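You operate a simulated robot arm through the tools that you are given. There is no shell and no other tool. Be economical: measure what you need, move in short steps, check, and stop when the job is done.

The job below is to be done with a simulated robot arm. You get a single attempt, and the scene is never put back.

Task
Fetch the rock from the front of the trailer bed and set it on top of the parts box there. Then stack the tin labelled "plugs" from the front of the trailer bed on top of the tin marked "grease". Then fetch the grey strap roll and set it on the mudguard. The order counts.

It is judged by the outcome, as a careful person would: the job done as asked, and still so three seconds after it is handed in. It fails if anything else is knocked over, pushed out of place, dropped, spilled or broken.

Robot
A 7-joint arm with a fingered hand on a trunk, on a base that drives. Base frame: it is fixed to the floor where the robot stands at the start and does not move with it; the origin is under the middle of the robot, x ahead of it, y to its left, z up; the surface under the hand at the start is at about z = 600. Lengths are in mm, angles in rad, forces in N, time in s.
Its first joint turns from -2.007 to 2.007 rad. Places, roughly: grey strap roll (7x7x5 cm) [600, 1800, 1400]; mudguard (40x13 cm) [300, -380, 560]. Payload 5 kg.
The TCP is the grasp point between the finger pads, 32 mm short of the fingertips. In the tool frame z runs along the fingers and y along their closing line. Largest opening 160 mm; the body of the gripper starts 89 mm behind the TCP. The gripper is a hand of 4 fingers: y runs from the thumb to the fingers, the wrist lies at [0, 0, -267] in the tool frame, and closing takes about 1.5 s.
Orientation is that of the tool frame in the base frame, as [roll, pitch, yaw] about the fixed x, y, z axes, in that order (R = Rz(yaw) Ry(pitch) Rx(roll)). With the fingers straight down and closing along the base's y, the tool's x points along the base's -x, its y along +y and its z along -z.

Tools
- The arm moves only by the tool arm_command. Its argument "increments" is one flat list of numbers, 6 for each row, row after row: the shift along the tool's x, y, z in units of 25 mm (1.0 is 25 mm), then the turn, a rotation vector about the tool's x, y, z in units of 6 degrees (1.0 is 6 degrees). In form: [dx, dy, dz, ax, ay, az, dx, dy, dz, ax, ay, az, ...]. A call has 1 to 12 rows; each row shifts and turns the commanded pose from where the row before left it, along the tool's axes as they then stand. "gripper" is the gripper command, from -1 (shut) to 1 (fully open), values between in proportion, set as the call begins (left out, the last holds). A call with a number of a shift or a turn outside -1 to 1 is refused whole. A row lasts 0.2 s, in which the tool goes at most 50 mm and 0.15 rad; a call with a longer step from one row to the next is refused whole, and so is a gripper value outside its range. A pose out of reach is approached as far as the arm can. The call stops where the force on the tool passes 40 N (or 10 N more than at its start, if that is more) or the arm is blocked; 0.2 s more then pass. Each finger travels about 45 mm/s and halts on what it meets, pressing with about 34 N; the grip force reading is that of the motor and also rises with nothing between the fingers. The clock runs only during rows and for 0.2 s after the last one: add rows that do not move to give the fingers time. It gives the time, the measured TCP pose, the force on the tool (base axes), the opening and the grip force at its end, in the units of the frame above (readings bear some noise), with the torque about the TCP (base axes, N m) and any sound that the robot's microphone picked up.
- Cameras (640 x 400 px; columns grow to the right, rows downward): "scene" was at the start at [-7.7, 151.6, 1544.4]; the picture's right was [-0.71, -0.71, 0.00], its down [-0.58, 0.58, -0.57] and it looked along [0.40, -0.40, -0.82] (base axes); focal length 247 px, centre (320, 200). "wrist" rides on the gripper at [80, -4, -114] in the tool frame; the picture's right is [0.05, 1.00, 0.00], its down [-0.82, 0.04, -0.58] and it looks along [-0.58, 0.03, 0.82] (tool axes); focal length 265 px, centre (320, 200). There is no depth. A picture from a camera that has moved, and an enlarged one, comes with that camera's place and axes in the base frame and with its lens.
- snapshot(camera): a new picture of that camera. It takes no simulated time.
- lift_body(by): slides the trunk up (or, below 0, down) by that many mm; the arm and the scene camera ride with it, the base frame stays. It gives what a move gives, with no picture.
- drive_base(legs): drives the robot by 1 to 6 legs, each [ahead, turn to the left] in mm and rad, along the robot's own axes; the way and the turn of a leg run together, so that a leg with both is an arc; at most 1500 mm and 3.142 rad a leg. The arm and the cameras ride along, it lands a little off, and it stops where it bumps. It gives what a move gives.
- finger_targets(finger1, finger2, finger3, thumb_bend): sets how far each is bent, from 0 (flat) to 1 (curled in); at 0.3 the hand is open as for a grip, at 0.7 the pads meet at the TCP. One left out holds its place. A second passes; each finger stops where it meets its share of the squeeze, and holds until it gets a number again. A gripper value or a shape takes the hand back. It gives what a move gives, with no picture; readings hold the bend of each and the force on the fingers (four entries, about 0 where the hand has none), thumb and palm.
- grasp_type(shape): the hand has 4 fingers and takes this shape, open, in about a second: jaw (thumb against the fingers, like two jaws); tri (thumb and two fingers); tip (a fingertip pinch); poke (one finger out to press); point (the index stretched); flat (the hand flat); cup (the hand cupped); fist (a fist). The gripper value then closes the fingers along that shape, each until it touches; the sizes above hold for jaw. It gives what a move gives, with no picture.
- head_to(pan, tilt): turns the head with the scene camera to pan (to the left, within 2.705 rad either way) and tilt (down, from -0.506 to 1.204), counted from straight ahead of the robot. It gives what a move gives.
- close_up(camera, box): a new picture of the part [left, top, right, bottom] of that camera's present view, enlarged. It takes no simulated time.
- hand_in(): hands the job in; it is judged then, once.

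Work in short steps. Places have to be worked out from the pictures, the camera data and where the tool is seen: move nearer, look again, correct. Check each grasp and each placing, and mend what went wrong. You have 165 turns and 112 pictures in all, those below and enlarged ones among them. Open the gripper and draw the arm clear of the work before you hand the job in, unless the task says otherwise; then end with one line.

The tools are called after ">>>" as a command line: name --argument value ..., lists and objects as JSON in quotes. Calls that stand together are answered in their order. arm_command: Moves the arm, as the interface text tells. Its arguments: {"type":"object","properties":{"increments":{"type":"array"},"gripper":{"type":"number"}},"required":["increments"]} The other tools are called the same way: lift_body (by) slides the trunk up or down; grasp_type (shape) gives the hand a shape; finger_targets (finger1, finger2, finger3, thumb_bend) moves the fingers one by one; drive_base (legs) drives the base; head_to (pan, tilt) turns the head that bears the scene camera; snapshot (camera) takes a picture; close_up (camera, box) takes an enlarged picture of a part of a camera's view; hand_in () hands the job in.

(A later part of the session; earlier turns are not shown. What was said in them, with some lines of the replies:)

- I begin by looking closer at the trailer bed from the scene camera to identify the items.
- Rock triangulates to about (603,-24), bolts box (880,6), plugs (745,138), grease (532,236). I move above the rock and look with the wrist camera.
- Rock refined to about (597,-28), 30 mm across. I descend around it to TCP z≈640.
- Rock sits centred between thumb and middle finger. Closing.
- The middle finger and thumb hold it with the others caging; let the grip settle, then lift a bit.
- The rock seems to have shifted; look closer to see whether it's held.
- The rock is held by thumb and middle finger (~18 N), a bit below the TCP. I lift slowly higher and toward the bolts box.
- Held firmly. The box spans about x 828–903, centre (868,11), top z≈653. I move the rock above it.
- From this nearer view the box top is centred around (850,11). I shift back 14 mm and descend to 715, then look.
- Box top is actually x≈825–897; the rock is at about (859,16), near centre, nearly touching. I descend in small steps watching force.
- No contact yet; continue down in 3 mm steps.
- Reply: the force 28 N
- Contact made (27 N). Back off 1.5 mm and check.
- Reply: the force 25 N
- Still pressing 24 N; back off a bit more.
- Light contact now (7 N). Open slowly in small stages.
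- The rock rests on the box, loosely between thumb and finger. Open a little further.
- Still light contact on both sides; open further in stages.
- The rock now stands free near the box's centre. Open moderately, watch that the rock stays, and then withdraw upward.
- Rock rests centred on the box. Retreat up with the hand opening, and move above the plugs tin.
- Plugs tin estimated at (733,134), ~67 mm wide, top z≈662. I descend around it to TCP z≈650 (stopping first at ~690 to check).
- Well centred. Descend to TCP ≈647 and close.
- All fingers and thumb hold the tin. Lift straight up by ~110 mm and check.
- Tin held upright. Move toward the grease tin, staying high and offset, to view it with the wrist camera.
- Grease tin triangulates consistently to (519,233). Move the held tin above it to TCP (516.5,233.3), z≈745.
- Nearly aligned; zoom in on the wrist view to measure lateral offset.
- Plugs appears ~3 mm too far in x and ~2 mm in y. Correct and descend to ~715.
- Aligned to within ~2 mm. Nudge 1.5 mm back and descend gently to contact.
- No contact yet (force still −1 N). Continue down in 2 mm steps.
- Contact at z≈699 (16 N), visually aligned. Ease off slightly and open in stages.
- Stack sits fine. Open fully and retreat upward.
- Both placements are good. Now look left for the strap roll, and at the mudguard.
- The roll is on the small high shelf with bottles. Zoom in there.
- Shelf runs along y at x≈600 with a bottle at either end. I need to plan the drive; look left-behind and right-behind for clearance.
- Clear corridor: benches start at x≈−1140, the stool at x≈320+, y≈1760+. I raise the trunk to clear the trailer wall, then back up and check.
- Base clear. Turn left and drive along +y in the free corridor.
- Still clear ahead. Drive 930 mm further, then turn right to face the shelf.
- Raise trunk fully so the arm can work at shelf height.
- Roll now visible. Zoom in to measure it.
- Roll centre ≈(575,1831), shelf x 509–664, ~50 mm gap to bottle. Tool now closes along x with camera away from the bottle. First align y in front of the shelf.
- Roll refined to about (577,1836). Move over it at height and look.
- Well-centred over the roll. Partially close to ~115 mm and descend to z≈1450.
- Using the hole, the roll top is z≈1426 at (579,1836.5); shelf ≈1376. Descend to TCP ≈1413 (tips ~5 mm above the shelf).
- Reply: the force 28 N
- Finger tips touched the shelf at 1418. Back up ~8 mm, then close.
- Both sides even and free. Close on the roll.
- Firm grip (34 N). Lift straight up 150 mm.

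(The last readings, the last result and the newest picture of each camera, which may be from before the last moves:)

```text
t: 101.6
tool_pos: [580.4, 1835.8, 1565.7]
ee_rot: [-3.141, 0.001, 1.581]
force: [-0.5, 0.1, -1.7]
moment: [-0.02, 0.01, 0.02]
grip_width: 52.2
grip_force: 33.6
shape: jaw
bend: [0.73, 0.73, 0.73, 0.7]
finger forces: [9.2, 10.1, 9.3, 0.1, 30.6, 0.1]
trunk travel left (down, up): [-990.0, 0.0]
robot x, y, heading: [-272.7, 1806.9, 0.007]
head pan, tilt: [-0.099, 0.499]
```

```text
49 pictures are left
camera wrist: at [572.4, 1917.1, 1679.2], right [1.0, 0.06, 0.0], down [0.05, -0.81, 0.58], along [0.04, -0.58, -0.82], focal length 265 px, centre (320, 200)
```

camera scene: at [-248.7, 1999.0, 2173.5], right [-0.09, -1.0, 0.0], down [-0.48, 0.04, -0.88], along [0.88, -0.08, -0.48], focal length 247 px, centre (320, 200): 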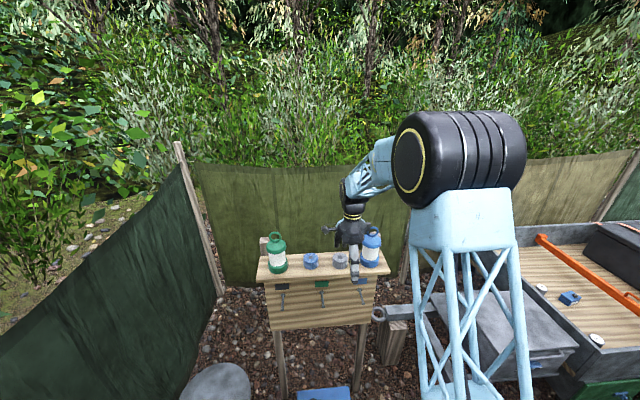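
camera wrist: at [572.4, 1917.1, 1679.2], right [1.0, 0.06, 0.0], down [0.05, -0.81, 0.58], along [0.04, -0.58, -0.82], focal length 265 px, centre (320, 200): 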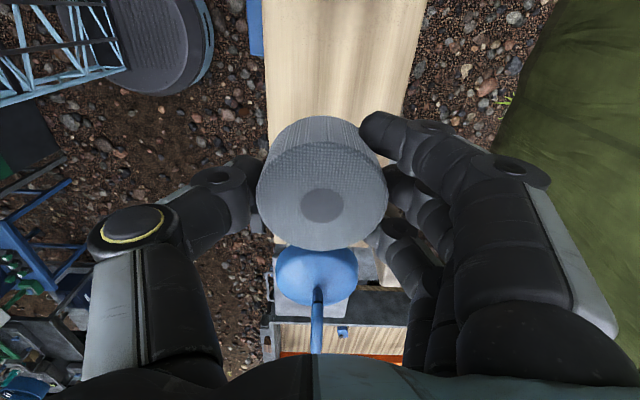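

Roll held securely above everything nearby. Retract straight back from the shelf.

>>> arm_command --increments '[0, -0.95, 0, 0, 0, 0, 0, -0.95, 0, 0, 0, 0, 0, -0.95, 0, 0, 0, 0, 0, -0.95, 0, 0, 0, 0, 0, -0.95, 0, 0, 0, 0, 0, -0.95, 0, 0, 0, 0, 0, -0.95, 0, 0, 0, 0, 0, -0.95, 0, 0, 0, 0, 0, -0.95, 0, 0, 0, 0, 0, -0.95, 0, 0, 0, 0, 0, -0.95, 0, 0, 0, 0, 0, -0.95, 0, 0, 0, 0]'

>>> arm_command --increments '[0, -0.4, 0, 0, 0, -1, 0, -0.4, 0, 0, 0, -1, 0, 0, 0, 0, 0, -1, 0, 0, 0, 0, 0, -1, 0, 0, 0, 0, 0, -1, 0, 0, 0, 0, 0, -1, 0, 0, 0, 0, 0, -1, 0, 0, 0, 0, 0, -1, 0, 0, 0, 0, 0, -1, 0, 0, 0, 0, 0, -1, 0, 0, 0, 0, 0, -1, 0, 0, 0, 0, 0, -1]'

>>> arm_command --increments '[0, 0, 0, 0, 0, -1, 0, 0, 0, 0, 0, -1, 0, 0, 0, 0, 0, -1, 0, 0, 0, 0, 0, 0]'

>>> snapshot --camera "scene"

```text
t: 104.2
tool_pos: [292.2, 1832.4, 1569.0]
ee_rot: [3.14, 0.0, 1.581]
force: [0.4, -0.1, -1.5]
moment: [-0.01, -0.03, 0.0]
grip_width: 52.0
grip_force: 34.4
shape: jaw
bend: [0.73, 0.73, 0.73, 0.7]
finger forces: [10.0, 10.3, 10.1, 0.0, 30.6, 0.1]
trunk travel left (down, up): [-990.0, 0.0]
robot x, y, heading: [-278.9, 1804.1, 0.01]
head pan, tilt: [-0.099, 0.499]
```

```text
t: 106.8
tool_pos: [271.3, 1831.6, 1566.2]
ee_rot: [-3.14, 0.002, 2.84]
force: [-0.1, -0.2, -1.7]
moment: [-0.03, 0.0, 0.02]
grip_width: 52.3
grip_force: 33.5
shape: jaw
bend: [0.73, 0.73, 0.73, 0.7]
finger forces: [10.2, 10.2, 10.3, 0.0, 30.6, 0.0]
trunk travel left (down, up): [-990.0, 0.0]
robot x, y, heading: [-275.8, 1805.5, 0.012]
head pan, tilt: [-0.099, 0.499]
```

```text
t: 107.8
tool_pos: [271.7, 1831.9, 1565.7]
ee_rot: [-3.142, 0.001, -3.129]
force: [-0.1, -0.8, -1.6]
moment: [-0.02, 0.02, 0.0]
grip_width: 52.1
grip_force: 33.7
shape: jaw
bend: [0.73, 0.73, 0.73, 0.7]
finger forces: [10.3, 10.3, 10.3, 0.1, 30.5, 0.1]
trunk travel left (down, up): [-990.0, 0.0]
robot x, y, heading: [-277.3, 1802.5, 0.009]
head pan, tilt: [-0.099, 0.499]
```

```text
48 pictures are left
camera scene: at [-247.0, 1999.1, 2173.4], right [-0.09, -1.0, 0.0], down [-0.48, 0.04, -0.88], along [0.87, -0.08, -0.48], focal length 247 px, centre (320, 200)
```

scene: 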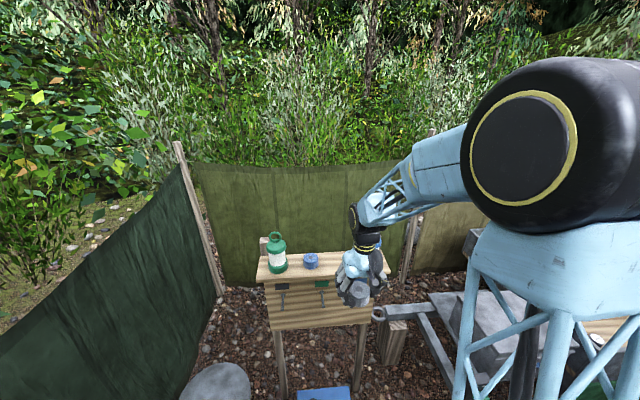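

Bottles and blue roll undisturbed. Drive back: turn right to face −y, then run 1750 mm.

>>> drive_base --legs '[[0, -1.62], [900, 0]]'

>>> snapshot --camera "scene"

```text
t: 116.8
tool_pos: [-363.6, 353.0, 1566.1]
ee_rot: [3.14, 0.001, 1.498]
force: [0.8, 0.4, -2.5]
moment: [0.01, -0.01, 0.03]
grip_width: 52.3
grip_force: 34.0
shape: jaw
bend: [0.73, 0.73, 0.73, 0.7]
finger forces: [9.6, 10.5, 10.6, 0.0, 30.6, 0.0]
trunk travel left (down, up): [-990.0, 0.0]
robot x, y, heading: [-343.4, 904.7, -1.643]
head pan, tilt: [-0.099, 0.499]
```

```text
47 pictures are left
camera scene: at [-151.0, 855.9, 2173.4], right [-0.99, 0.17, 0.0], down [0.08, 0.47, -0.88], along [-0.15, -0.86, -0.48], focal length 247 px, centre (320, 200)
```

scene: 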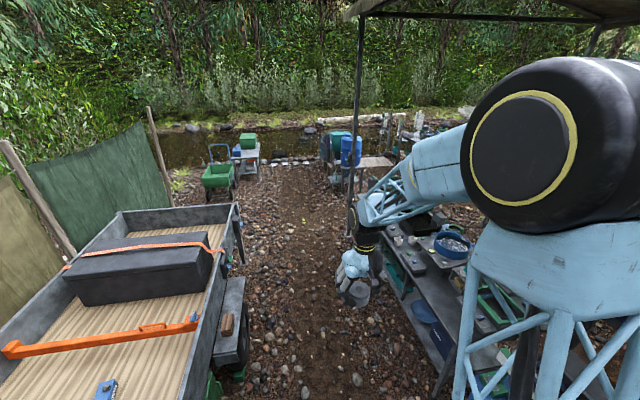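

The mudguard is visible beside the trailer wall, with a wooden block on it. Continue the drive and turn to face the trailer.

>>> drive_base --legs '[[950, 0], [0, 1.643]]'

>>> head_to --pan -0.55 --tilt 0.95

>>> snapshot --camera "scene"

```text
t: 126.0
tool_pos: [136.0, -35.9, 1565.7]
ee_rot: [-3.141, 0.0, -3.137]
force: [-0.4, -0.2, -1.3]
moment: [0.03, -0.04, -0.02]
grip_width: 51.9
grip_force: 34.0
shape: jaw
bend: [0.73, 0.73, 0.73, 0.7]
finger forces: [8.8, 10.6, 10.8, 0.0, 30.7, 0.0]
trunk travel left (down, up): [-990.0, 0.0]
robot x, y, heading: [-411.1, -61.7, 0.007]
head pan, tilt: [-0.099, 0.499]
```

```text
t: 126.9
tool_pos: [136.1, -37.4, 1566.9]
ee_rot: [-3.141, -0.001, -3.137]
force: [-0.6, 0.6, -1.3]
moment: [0.03, -0.04, 0.01]
grip_width: 52.0
grip_force: 33.8
shape: jaw
bend: [0.73, 0.73, 0.73, 0.7]
finger forces: [8.8, 10.6, 10.9, 0.1, 30.7, 0.0]
trunk travel left (down, up): [-990.0, 0.0]
robot x, y, heading: [-413.5, -58.5, 0.008]
head pan, tilt: [-0.55, 0.949]
```

```text
46 pictures are left
camera scene: at [-411.4, 103.8, 2135.9], right [-0.52, -0.86, 0.0], down [-0.7, 0.42, -0.58], along [0.5, -0.3, -0.81], focal length 247 px, centre (320, 200)
```

scene: 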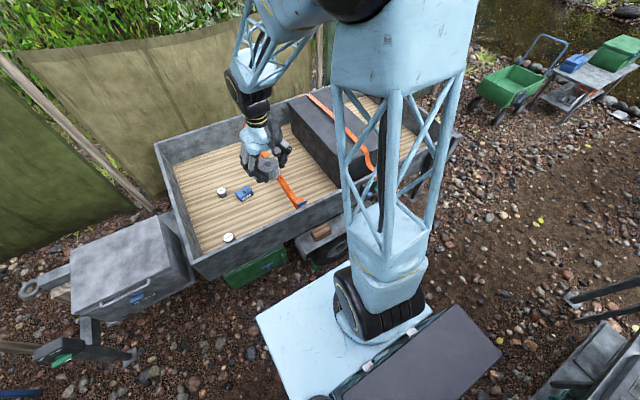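

Lower the trunk to working height now that the arm is clear of everything.

>>> lift_body --by -590

>>> snapshot --camera "wrist"

>>> snapshot --camera "scene"

```text
refused: -590 is not a number from -400 to 400
```

```text
45 pictures are left
camera wrist: at [54.1, -40.6, 1679.9], right [-0.06, 1.0, 0.0], down [0.82, 0.05, 0.58], along [0.58, 0.03, -0.82], focal length 265 px, centre (320, 200)
```

wrist: 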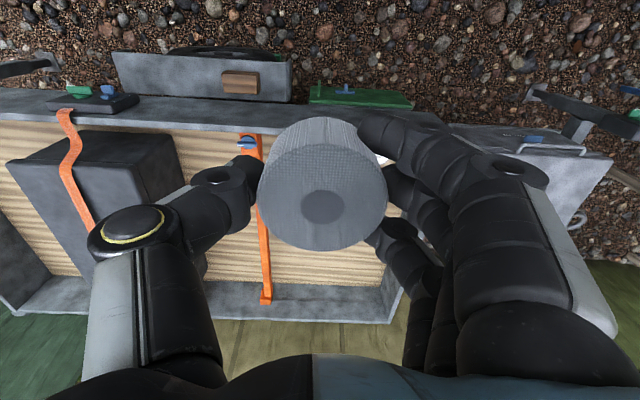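

```text
44 pictures are left
camera scene: at [-411.4, 103.8, 2135.9], right [-0.52, -0.86, 0.0], down [-0.7, 0.42, -0.58], along [0.5, -0.3, -0.81], focal length 247 px, centre (320, 200)
```

scene: 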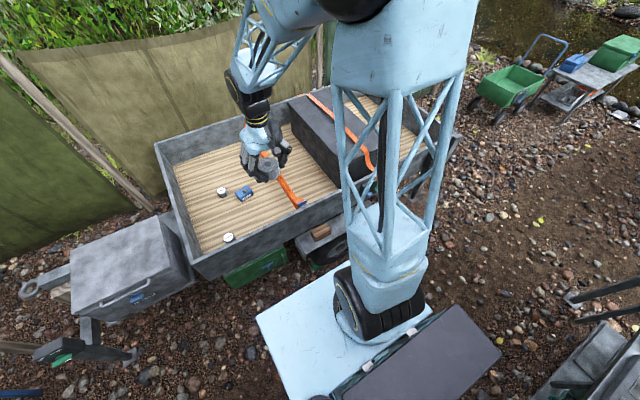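

Get a zoom of the mudguard from this useful wrist view, and lower the trunk in a permitted step.

>>> close_up --camera "wrist" --box '[95, 35, 315, 135]'

>>> lift_body --by -400

>>> snapshot --camera "wrist"

```text
2.91 times, centred on (205, 85) of wrist
camera zoom: at [54.1, -40.6, 1679.9], right [-0.06, 1.0, 0.0], down [0.82, 0.05, 0.58], along [0.58, 0.03, -0.82], focal length 772 px, centre (654, 534)
```

zoom: 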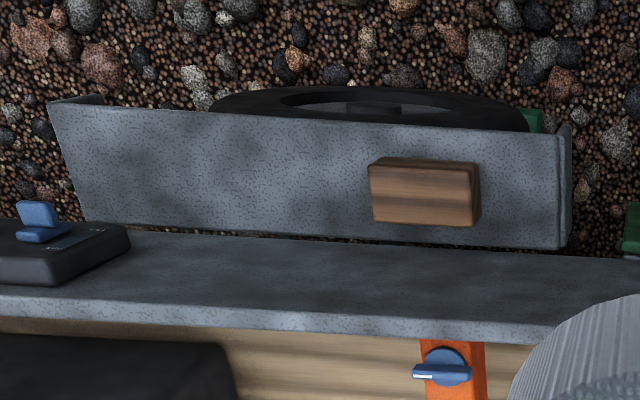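

```text
t: 130.8
tool_pos: [135.9, -36.4, 1166.1]
ee_rot: [3.14, 0.002, -3.135]
force: [-0.4, 1.0, -1.3]
moment: [-0.01, 0.0, 0.0]
grip_width: 52.0
grip_force: 34.2
shape: jaw
bend: [0.73, 0.73, 0.73, 0.7]
finger forces: [8.8, 10.7, 11.0, 0.1, 30.5, 0.0]
trunk travel left (down, up): [-590.0, 400.0]
robot x, y, heading: [-414.9, -59.4, 0.001]
head pan, tilt: [-0.55, 0.949]
```

```text
42 pictures are left
camera wrist: at [54.0, -40.8, 1279.9], right [-0.06, 1.0, 0.0], down [0.82, 0.05, 0.58], along [0.58, 0.03, -0.82], focal length 265 px, centre (320, 200)
```

wrist: 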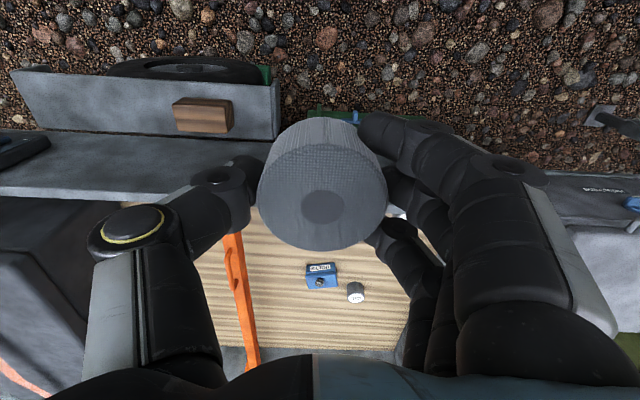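

Mudguard: x≈217–360, y≈−161…−800, z≈560; block at y −265…−411; trailer wall face x≈370. I will place the roll at (286,−500). Lower the trunk to normal height.

>>> lift_body --by -190

>>> arm_command --increments '[0, -0.95, 0, 0, 0, 0, 0, -0.95, 0, 0, 0, 0, 0, -0.95, 0, 0, 0, 0, 0, -0.95, 0, 0, 0, 0, 0, -0.95, 0, 0, 0, 0, 0, -0.95, 0, 0, 0, 0, 0, -0.95, 0, 0, 0, 0, 0, -0.95, 0, 0, 0, 0, 0, -0.95, 0, 0, 0, 0, 0, -0.95, 0, 0, 0, 0, 0, -0.95, 0, 0, 0, 0, 0, -0.95, 0, 0, 0, 0]'

>>> snapshot --camera "wrist"

>>> snapshot --camera "scene"

```text
t: 132.8
tool_pos: [136.3, -36.6, 975.3]
ee_rot: [-3.141, -0.001, -3.135]
force: [0.1, -0.1, -2.2]
moment: [-0.01, 0.03, -0.01]
grip_width: 52.0
grip_force: 33.6
shape: jaw
bend: [0.73, 0.73, 0.73, 0.7]
finger forces: [8.9, 10.6, 10.8, 0.0, 30.6, 0.0]
trunk travel left (down, up): [-400.0, 590.0]
robot x, y, heading: [-416.8, -60.5, 0.008]
head pan, tilt: [-0.55, 0.949]
```

```text
t: 135.4
tool_pos: [138.5, -321.2, 976.0]
ee_rot: [3.138, 0.002, -3.135]
force: [-0.3, 0.7, -0.9]
moment: [0.03, 0.01, 0.0]
grip_width: 52.3
grip_force: 33.8
shape: jaw
bend: [0.73, 0.73, 0.73, 0.7]
finger forces: [9.1, 10.7, 11.2, 0.0, 30.6, 0.0]
trunk travel left (down, up): [-400.0, 590.0]
robot x, y, heading: [-414.2, -56.1, 0.008]
head pan, tilt: [-0.55, 0.949]
```

```text
41 pictures are left
camera wrist: at [56.6, -326.6, 1089.7], right [-0.06, 1.0, 0.0], down [0.82, 0.05, 0.58], along [0.58, 0.03, -0.82], focal length 265 px, centre (320, 200)
```

wrist: 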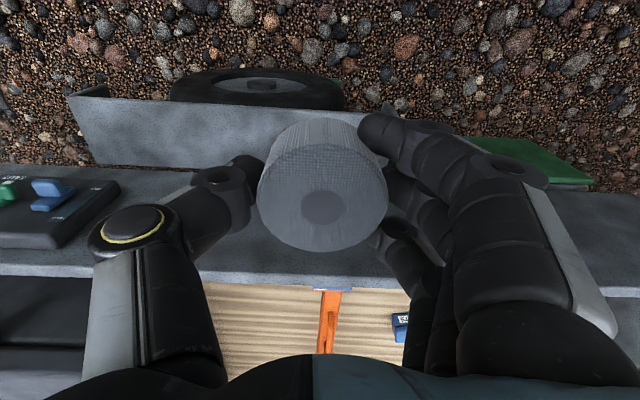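

```text
40 pictures are left
camera scene: at [-411.6, 103.1, 1545.9], right [-0.52, -0.86, 0.0], down [-0.7, 0.42, -0.58], along [0.5, -0.3, -0.81], focal length 247 px, centre (320, 200)
```

scene: 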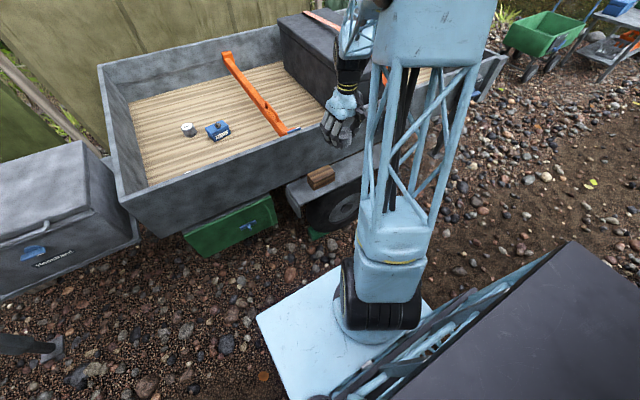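

Consistent. Move over to (286,−500) and descend to ~z 800.

>>> arm_command --increments '[-0.3, -0.895, 0, 0, 0, 0, -0.3, -0.895, 0, 0, 0, 0, -0.3, -0.895, 0, 0, 0, 0, -0.3, -0.895, 0, 0, 0, 0, -0.3, -0.895, 0, 0, 0, 0, -0.3, -0.895, 0, 0, 0, 0, -0.3, -0.895, 0, 0, 0, 0, -0.3, -0.895, 0, 0, 0, 0, 0, 0, 0, 0, 0, 0]'

>>> arm_command --increments '[-0.44, 0, 0.6, 0, 0, 0, -0.44, 0, 0.8, 0, 0, 0, -0.44, 0, 0.8, 0, 0, 0, -0.44, 0, 0.8, 0, 0, 0, -0.44, 0, 0.8, 0, 0, 0, -0.44, 0, 0.8, 0, 0, 0, -0.44, 0, 0.8, 0, 0, 0, -0.44, 0, 0.8, 0, 0, 0, 0, 0, 0, 0, 0, 0]'

>>> snapshot --camera "wrist"

>>> snapshot --camera "scene"

```text
t: 137.4
tool_pos: [197.4, -500.0, 976.4]
ee_rot: [-3.141, 0.001, -3.137]
force: [0.1, 0.3, -0.5]
moment: [0.01, -0.03, -0.02]
grip_width: 51.8
grip_force: 33.9
shape: jaw
bend: [0.73, 0.73, 0.73, 0.7]
finger forces: [9.6, 10.7, 11.5, 0.0, 30.6, 0.1]
trunk travel left (down, up): [-400.0, 590.0]
robot x, y, heading: [-415.6, -59.3, 0.004]
head pan, tilt: [-0.55, 0.949]
```

```text
t: 139.4
tool_pos: [285.8, -501.1, 821.6]
ee_rot: [-3.141, 0.001, -3.137]
force: [-0.6, -0.1, -1.4]
moment: [0.01, -0.01, -0.01]
grip_width: 51.9
grip_force: 34.0
shape: jaw
bend: [0.73, 0.73, 0.73, 0.7]
finger forces: [9.5, 10.7, 11.5, 0.1, 30.6, 0.0]
trunk travel left (down, up): [-400.0, 590.0]
robot x, y, heading: [-416.2, -60.0, 0.005]
head pan, tilt: [-0.55, 0.949]
```

```text
39 pictures are left
camera wrist: at [204.6, -504.4, 935.1], right [-0.06, 1.0, 0.0], down [0.81, 0.05, 0.58], along [0.58, 0.03, -0.82], focal length 265 px, centre (320, 200)
```

wrist: 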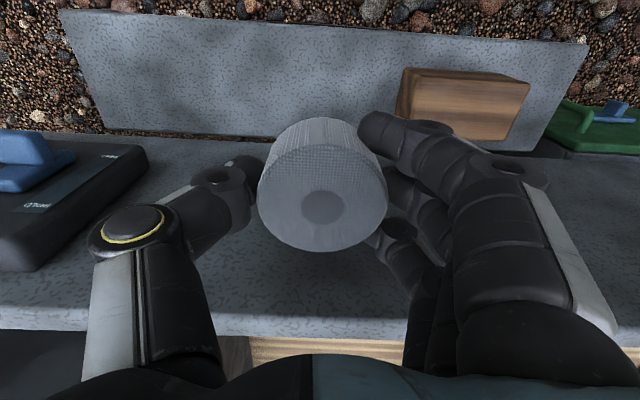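

```text
38 pictures are left
camera scene: at [-411.5, 103.1, 1546.0], right [-0.52, -0.86, 0.0], down [-0.7, 0.42, -0.58], along [0.5, -0.3, -0.81], focal length 247 px, centre (320, 200)
```

scene: 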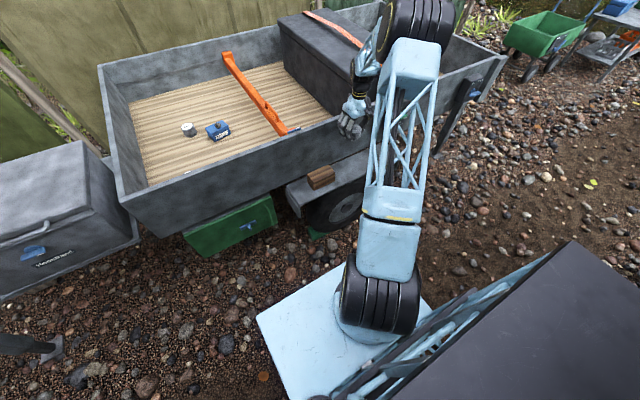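

Clear: block's near end at y≈−400, roll edge at −466. Descend to ~645.

>>> arm_command --increments '[0, 0, 0.78, 0, 0, 0, 0, 0, 0.78, 0, 0, 0, 0, 0, 0.78, 0, 0, 0, 0, 0, 0.78, 0, 0, 0, 0, 0, 0.78, 0, 0, 0, 0, 0, 0.78, 0, 0, 0, 0, 0, 0.78, 0, 0, 0, 0, 0, 0.78, 0, 0, 0, 0, 0, 0.78, 0, 0, 0, 0, 0, 0, 0, 0, 0]'

>>> snapshot --camera "wrist"

>>> close_up --camera "scene" --box '[270, 60, 430, 240]'

```text
t: 141.6
tool_pos: [285.9, -500.7, 645.7]
ee_rot: [3.141, -0.002, -3.136]
force: [0.6, -0.1, -1.3]
moment: [0.0, 0.02, -0.01]
grip_width: 51.9
grip_force: 33.8
shape: jaw
bend: [0.73, 0.73, 0.73, 0.7]
finger forces: [9.7, 10.7, 11.9, 0.0, 30.6, 0.0]
trunk travel left (down, up): [-400.0, 590.0]
robot x, y, heading: [-415.8, -63.6, 0.004]
head pan, tilt: [-0.55, 0.949]
```

```text
37 pictures are left
camera wrist: at [204.0, -504.8, 758.7], right [-0.06, 1.0, 0.0], down [0.81, 0.05, 0.58], along [0.58, 0.03, -0.82], focal length 265 px, centre (320, 200)
```

wrist: 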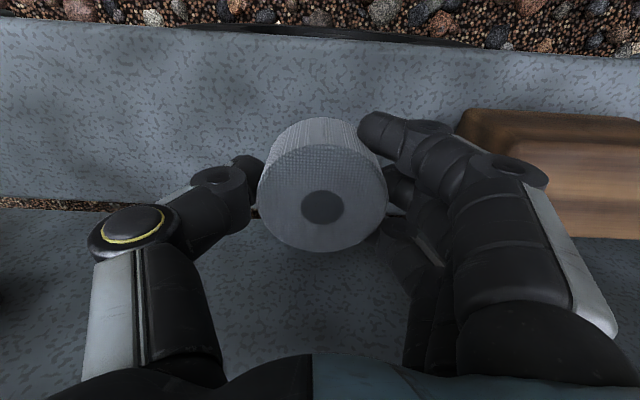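

```text
2.22 times, centred on (350, 150) of scene
camera zoom: at [-411.3, 103.1, 1546.0], right [-0.52, -0.86, 0.0], down [-0.7, 0.42, -0.58], along [0.5, -0.3, -0.81], focal length 549 px, centre (253, 311)
```

zoom: 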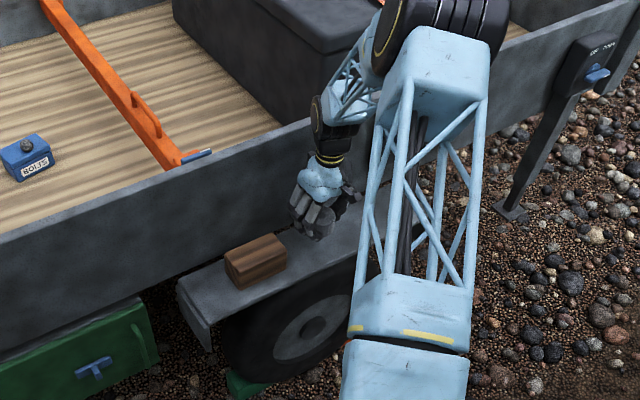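

Roll will land mid-width of the mudguard. Descend to ~612, then 2 mm steps to contact.

>>> arm_command --increments '[0.1, 0, 0.4, 0, 0, 0, 0, 0, 0.4, 0, 0, 0, 0, 0, 0.3, 0, 0, 0, 0, 0, 0.12, 0, 0, 0, 0, 0, 0, 0, 0, 0]'

```text
t: 142.8
tool_pos: [282.2, -500.9, 614.4]
ee_rot: [3.141, 0.0, -3.136]
force: [-0.2, 0.2, -1.6]
moment: [0.02, 0.0, -0.03]
grip_width: 52.0
grip_force: 33.6
shape: jaw
bend: [0.73, 0.73, 0.73, 0.7]
finger forces: [9.6, 10.8, 11.7, 0.0, 30.4, 0.0]
trunk travel left (down, up): [-400.0, 590.0]
robot x, y, heading: [-413.9, -61.0, 0.007]
head pan, tilt: [-0.55, 0.949]
```

>>> arm_command --increments '[0, 0, 0.1, 0, 0, 0, 0, 0, 0.1, 0, 0, 0, 0, 0, 0, 0, 0, 0, 0, 0, 0.08, 0, 0, 0, 0, 0, 0, 0, 0, 0]'

```text
t: 144.0
tool_pos: [283.8, -501.3, 608.3]
ee_rot: [3.14, -0.001, -3.135]
force: [0.0, 0.3, -1.2]
moment: [0.0, -0.01, 0.01]
grip_width: 52.0
grip_force: 34.3
shape: jaw
bend: [0.73, 0.73, 0.73, 0.7]
finger forces: [9.7, 10.8, 11.8, 0.1, 30.6, 0.1]
trunk travel left (down, up): [-400.0, 590.0]
robot x, y, heading: [-413.3, -61.7, 0.007]
head pan, tilt: [-0.55, 0.949]
```

>>> arm_command --increments '[0, 0, 0.08, 0, 0, 0, 0, 0, 0, 0, 0, 0, 0, 0, 0.08, 0, 0, 0, 0, 0, 0, 0, 0, 0, 0, 0, 0.08, 0, 0, 0, 0, 0, 0, 0, 0, 0]'

```text
t: 145.4
tool_pos: [282.7, -500.2, 600.8]
ee_rot: [3.141, 0.0, -3.136]
force: [-0.5, 0.2, -1.7]
moment: [-0.02, 0.01, -0.01]
grip_width: 51.9
grip_force: 33.7
shape: jaw
bend: [0.73, 0.73, 0.73, 0.7]
finger forces: [9.7, 10.7, 11.8, 0.0, 30.5, 0.0]
trunk travel left (down, up): [-400.0, 590.0]
robot x, y, heading: [-413.6, -62.0, 0.007]
head pan, tilt: [-0.55, 0.949]
```

No contact yet; check visually for remaining gap.

>>> snapshot --camera "wrist"

>>> close_up --camera "scene" --box '[330, 110, 400, 180]'

```text
35 pictures are left
camera wrist: at [202.0, -504.9, 715.6], right [-0.06, 1.0, 0.0], down [0.82, 0.05, 0.58], along [0.58, 0.03, -0.82], focal length 265 px, centre (320, 200)
```

wrist: 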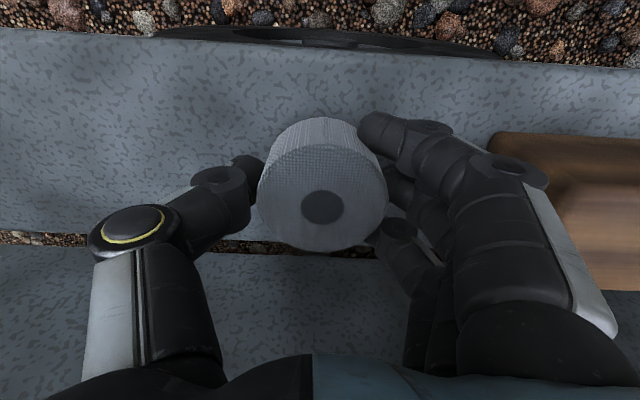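

```text
5.71 times, centred on (365, 145) of scene
camera zoom: at [-411.3, 103.0, 1545.9], right [-0.52, -0.86, 0.0], down [-0.7, 0.42, -0.58], along [0.5, -0.3, -0.81], focal length 1412 px, centre (63, 514)
```

zoom: 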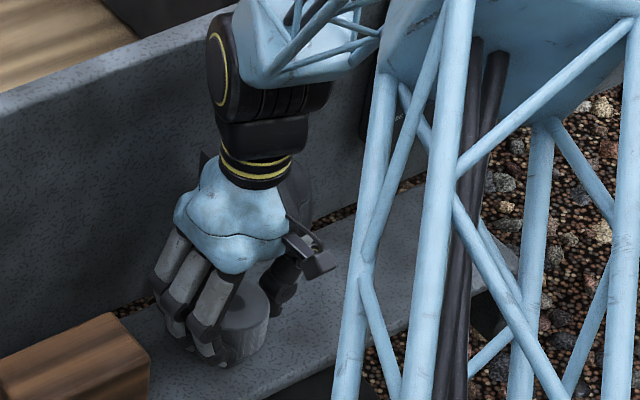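

>>> arm_command --increments '[0, 0, 0.08, 0, 0, 0, 0, 0, 0, 0, 0, 0, 0, 0, 0.08, 0, 0, 0, 0, 0, 0, 0, 0, 0, 0, 0, 0.08, 0, 0, 0, 0, 0, 0, 0, 0, 0]'

```text
t: 146.8
tool_pos: [284.0, -500.9, 595.9]
ee_rot: [-3.141, 0.0, -3.137]
force: [0.3, 0.1, -1.2]
moment: [0.01, 0.0, -0.01]
grip_width: 51.9
grip_force: 33.5
shape: jaw
bend: [0.73, 0.73, 0.73, 0.7]
finger forces: [9.7, 10.7, 11.8, 0.1, 30.6, 0.0]
trunk travel left (down, up): [-400.0, 590.0]
robot x, y, heading: [-415.4, -62.2, 0.007]
head pan, tilt: [-0.55, 0.949]
```

>>> arm_command --increments '[0, 0, 0.08, 0, 0, 0, 0, 0, 0, 0, 0, 0, 0, 0, 0.08, 0, 0, 0, 0, 0, 0, 0, 0, 0, 0, 0, 0.08, 0, 0, 0, 0, 0, 0, 0, 0, 0]'

>>> close_up --camera "wrist" --box '[200, 20, 440, 260]'

```text
t: 148.2
tool_pos: [285.1, -500.6, 590.2]
ee_rot: [3.141, 0.001, -3.136]
force: [-0.7, 0.8, -1.1]
moment: [-0.02, -0.01, -0.01]
grip_width: 52.0
grip_force: 34.1
shape: jaw
bend: [0.73, 0.73, 0.73, 0.7]
finger forces: [9.7, 10.5, 11.8, 0.1, 30.5, 0.1]
trunk travel left (down, up): [-400.0, 590.0]
robot x, y, heading: [-407.2, -59.6, 0.003]
head pan, tilt: [-0.55, 0.949]
```

```text
1.67 times, centred on (320, 140) of wrist
camera zoom: at [202.4, -505.3, 703.0], right [-0.06, 1.0, 0.0], down [0.82, 0.05, 0.58], along [0.58, 0.03, -0.82], focal length 442 px, centre (320, 300)
```

zoom: 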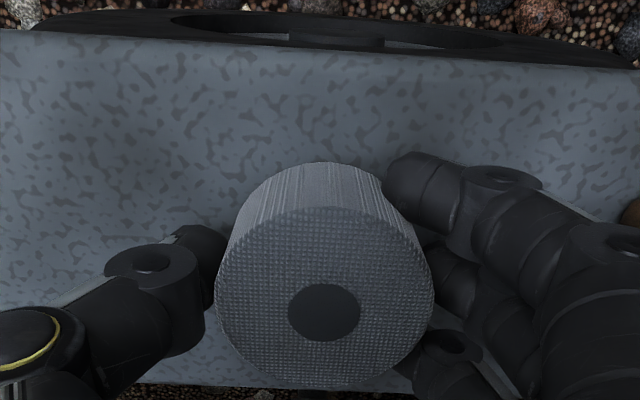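

>>> arm_command --increments '[0, 0, 0.08, 0, 0, 0, 0, 0, 0, 0, 0, 0, 0, 0, 0.08, 0, 0, 0, 0, 0, 0, 0, 0, 0, 0, 0, 0.08, 0, 0, 0, 0, 0, 0, 0, 0, 0, 0, 0, 0.08, 0, 0, 0, 0, 0, 0, 0, 0, 0]'

```text
t: 149.5
tool_pos: [285.6, -502.4, 586.7]
ee_rot: [-3.141, 0.002, -3.137]
force: [-4.0, 2.8, 14.7]
moment: [0.26, 0.08, 0.11]
grip_width: 52.6
grip_force: 33.4
shape: jaw
bend: [0.74, 0.74, 0.73, 0.71]
finger forces: [13.4, 12.8, 13.8, 0.1, 34.8, 0.0]
trunk travel left (down, up): [-400.0, 590.0]
robot x, y, heading: [-411.6, -59.8, 0.001]
head pan, tilt: [-0.55, 0.949]
stopped in row 6: the force on the tool passed its limit at 42 N (the readings are from after the stop); the commanded pose is now the measured one
```

Contact with the mudguard. Check the view and ease off slightly.

>>> arm_command --increments '[0, 0, -0.03, 0, 0, 0, 0, 0, 0, 0, 0, 0]'

>>> snapshot --camera "wrist"

```text
t: 150.1
tool_pos: [284.8, -502.3, 587.3]
ee_rot: [-3.139, 0.001, -3.137]
force: [-4.4, 0.1, 13.3]
moment: [0.23, 0.04, 0.1]
grip_width: 52.5
grip_force: 33.8
shape: jaw
bend: [0.74, 0.74, 0.73, 0.71]
finger forces: [13.2, 12.5, 13.6, 0.0, 35.6, 0.0]
trunk travel left (down, up): [-400.0, 590.0]
robot x, y, heading: [-415.7, -58.9, 0.002]
head pan, tilt: [-0.55, 0.949]
```

```text
32 pictures are left
camera wrist: at [203.6, -505.9, 700.7], right [-0.06, 1.0, 0.0], down [0.81, 0.05, 0.58], along [0.58, 0.03, -0.82], focal length 265 px, centre (320, 200)
```

wrist: 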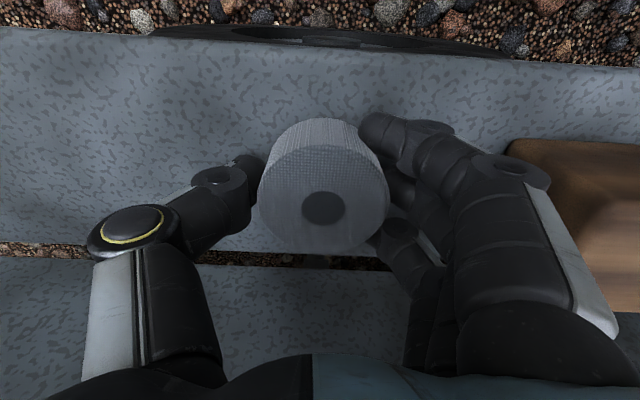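

Roll sits on the mudguard. Release in stages.

>>> arm_command --increments '[0, 0, 0, 0, 0, 0, 0, 0, 0, 0, 0, 0]' --gripper -0.2

>>> arm_command --increments '[0, 0, -0.1, 0, 0, 0, 0, 0, -0.1, 0, 0, 0, 0, 0, 0, 0, 0, 0, 0, 0, 0, 0, 0, 0]' --gripper 0.15

>>> snapshot --camera "wrist"

```text
t: 150.7
tool_pos: [285.8, -501.0, 585.3]
ee_rot: [3.14, 0.002, -3.136]
force: [-0.4, 0.2, -0.2]
moment: [0.01, 0.02, 0.01]
grip_width: 64.5
grip_force: 0.0
shape: jaw
bend: [0.73, 0.73, 0.73, 0.7]
finger forces: [0.0, 0.9, 0.0, 0.1, 0.7, 0.1]
trunk travel left (down, up): [-400.0, 590.0]
robot x, y, heading: [-410.8, -58.3, 0.004]
head pan, tilt: [-0.55, 0.949]
```

```text
t: 151.7
tool_pos: [284.6, -501.4, 592.2]
ee_rot: [-3.139, 0.003, -3.137]
force: [0.1, -1.0, 0.1]
moment: [-0.02, 0.01, -0.02]
grip_width: 91.2
grip_force: 0.0
shape: jaw
bend: [0.71, 0.71, 0.71, 0.7]
finger forces: [0.0, 0.0, 0.0, 0.0, 0.0, 0.0]
trunk travel left (down, up): [-400.0, 590.0]
robot x, y, heading: [-417.1, -61.2, 0.001]
head pan, tilt: [-0.55, 0.949]
```

```text
31 pictures are left
camera wrist: at [202.9, -505.8, 705.2], right [-0.06, 1.0, 0.0], down [0.81, 0.05, 0.58], along [0.58, 0.03, -0.82], focal length 265 px, centre (320, 200)
```

wrist: 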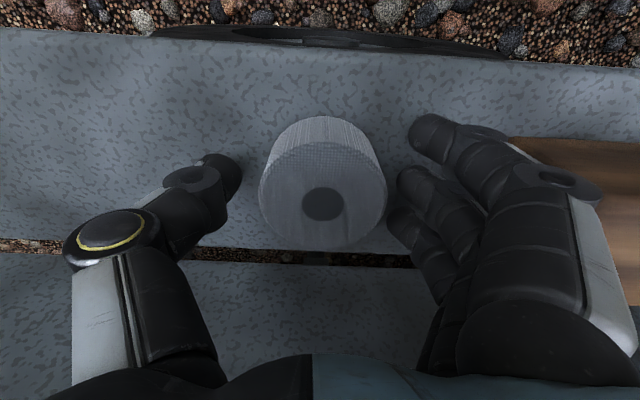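

Roll stands free. Withdraw straight up well clear and inspect.

>>> arm_command --increments '[0, 0, -0.4, 0, 0, 0, 0, 0, -0.8, 0, 0, 0, 0, 0, -0.9, 0, 0, 0, 0, 0, -0.9, 0, 0, 0, 0, 0, -0.9, 0, 0, 0, 0, 0, -0.9, 0, 0, 0, 0, 0, -0.9, 0, 0, 0, 0, 0, -0.9, 0, 0, 0, 0, 0, -0.9, 0, 0, 0, 0, 0, -0.9, 0, 0, 0, 0, 0, -0.9, 0, 0, 0, 0, 0, -0.9, 0, 0, 0]'

>>> arm_command --increments '[0.8, 0, -0.7, 0, 0, 0, 0.8, 0, -0.7, 0, 0, 0, 0.8, 0, -0.4, 0, 0, 0, 0.8, 0.4, 0, 0, 0, 0, 0.8, 0.4, 0, 0, 0, 0, 0.8, 0.4, 0, 0, 0, 0, 0, 0, 0, 0, 0, 0]'

>>> snapshot --camera "wrist"

>>> head_to --pan -0.1 --tilt 0.7

>>> snapshot --camera "scene"

```text
t: 154.3
tool_pos: [283.7, -502.3, 846.2]
ee_rot: [-3.14, 0.002, -3.136]
force: [-0.4, 0.3, -0.1]
moment: [-0.02, 0.0, -0.05]
grip_width: 91.1
grip_force: 0.0
shape: jaw
bend: [0.71, 0.71, 0.71, 0.7]
finger forces: [0.0, 0.0, 0.1, 0.0, 0.0, 0.0]
trunk travel left (down, up): [-400.0, 590.0]
robot x, y, heading: [-413.7, -60.3, 0.01]
head pan, tilt: [-0.55, 0.949]
```

```text
t: 155.9
tool_pos: [165.9, -472.1, 890.2]
ee_rot: [-3.139, 0.001, -3.136]
force: [-0.1, -0.7, 0.2]
moment: [-0.04, -0.02, -0.02]
grip_width: 91.4
grip_force: 0.0
shape: jaw
bend: [0.71, 0.71, 0.71, 0.7]
finger forces: [0.0, 0.0, 0.0, 0.0, 0.0, 0.0]
trunk travel left (down, up): [-400.0, 590.0]
robot x, y, heading: [-413.2, -63.5, 0.004]
head pan, tilt: [-0.55, 0.949]
```

```text
30 pictures are left
camera wrist: at [83.8, -476.4, 1003.1], right [-0.06, 1.0, 0.0], down [0.81, 0.05, 0.58], along [0.58, 0.03, -0.82], focal length 265 px, centre (320, 200)
```

wrist: 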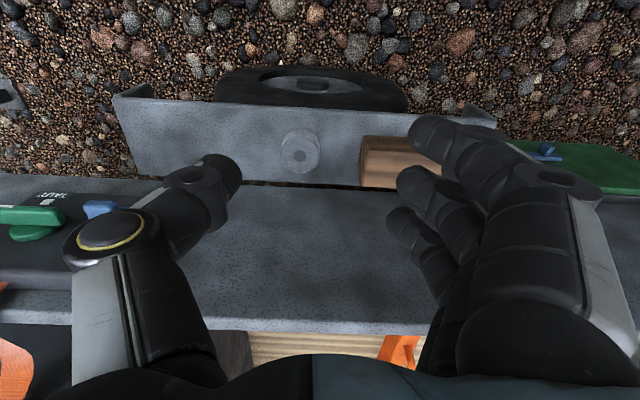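

```text
t: 156.8
tool_pos: [165.1, -473.0, 890.9]
ee_rot: [-3.14, 0.002, -3.135]
force: [0.4, 0.2, 0.0]
moment: [-0.01, 0.0, 0.01]
grip_width: 91.4
grip_force: 0.1
shape: jaw
bend: [0.71, 0.71, 0.71, 0.7]
finger forces: [0.1, 0.0, 0.1, 0.1, 0.0, 0.0]
trunk travel left (down, up): [-400.0, 590.0]
robot x, y, heading: [-415.2, -61.3, 0.007]
head pan, tilt: [-0.099, 0.7]
```

```text
29 pictures are left
camera scene: at [-389.4, 132.9, 1565.7], right [-0.09, -1.0, 0.0], down [-0.64, 0.06, -0.76], along [0.76, -0.07, -0.64], focal length 247 px, centre (320, 200)
```

scene: 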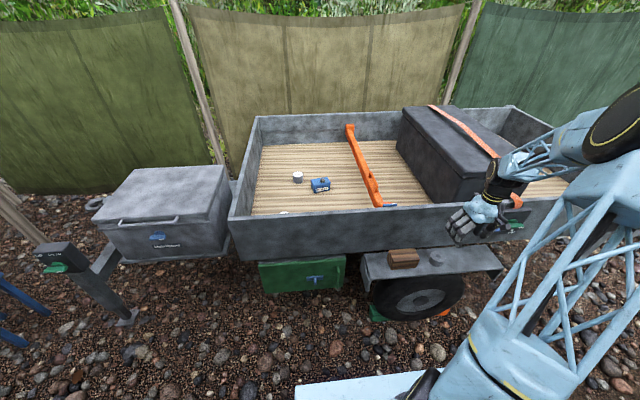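

Roll is on the mudguard. Final check of the stack and rock from a raised viewpoint, with gripper opened.

>>> arm_command --increments '[0, 0, 0, 0, 0, 0, 0, 0, 0, 0, 0, 0, 0, 0, 0, 0, 0, 0, 0, 0, 0, 0, 0, 0]' --gripper 1

>>> lift_body --by 300

>>> close_up --camera "scene" --box '[220, 160, 480, 330]'

```text
t: 157.8
tool_pos: [165.9, -472.6, 889.0]
ee_rot: [-3.14, 0.002, -3.137]
force: [0.1, -0.7, -0.3]
moment: [0.0, 0.0, 0.0]
grip_width: 159.7
grip_force: 0.1
shape: jaw
bend: [0.3, 0.3, 0.3, 0.3]
finger forces: [0.1, 0.0, 0.0, 0.0, 0.0, 0.0]
trunk travel left (down, up): [-400.0, 590.0]
robot x, y, heading: [-415.2, -63.0, 0.004]
head pan, tilt: [-0.099, 0.7]
```

```text
t: 160.8
tool_pos: [166.1, -472.3, 1190.4]
ee_rot: [-3.142, 0.003, -3.135]
force: [0.8, -0.4, -0.6]
moment: [0.0, 0.0, -0.01]
grip_width: 160.2
grip_force: 0.1
shape: jaw
bend: [0.3, 0.3, 0.3, 0.3]
finger forces: [0.1, 0.0, 0.0, 0.1, 0.0, 0.0]
trunk travel left (down, up): [-700.0, 290.0]
robot x, y, heading: [-411.8, -61.1, 0.005]
head pan, tilt: [-0.099, 0.7]
```

```text
2.35 times, centred on (350, 245) of scene
camera zoom: at [-389.3, 132.8, 1865.7], right [-0.09, -1.0, 0.0], down [-0.64, 0.06, -0.76], along [0.76, -0.07, -0.64], focal length 581 px, centre (249, 94)
```

zoom: 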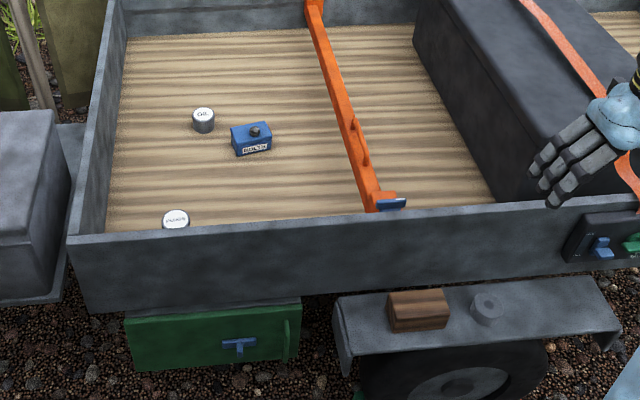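

All three placements are in place and the arm is clear, so I hand in.

>>> hand_in

```text
The job is handed in.
```

The job is handed in: the rock is on the parts box (labelled "BOLTS"), the plugs tin is stacked on the grease tin, and the grey strap roll is on the mudguard beside the wooden block, done in that order, with nothing else seen to be disturbed.
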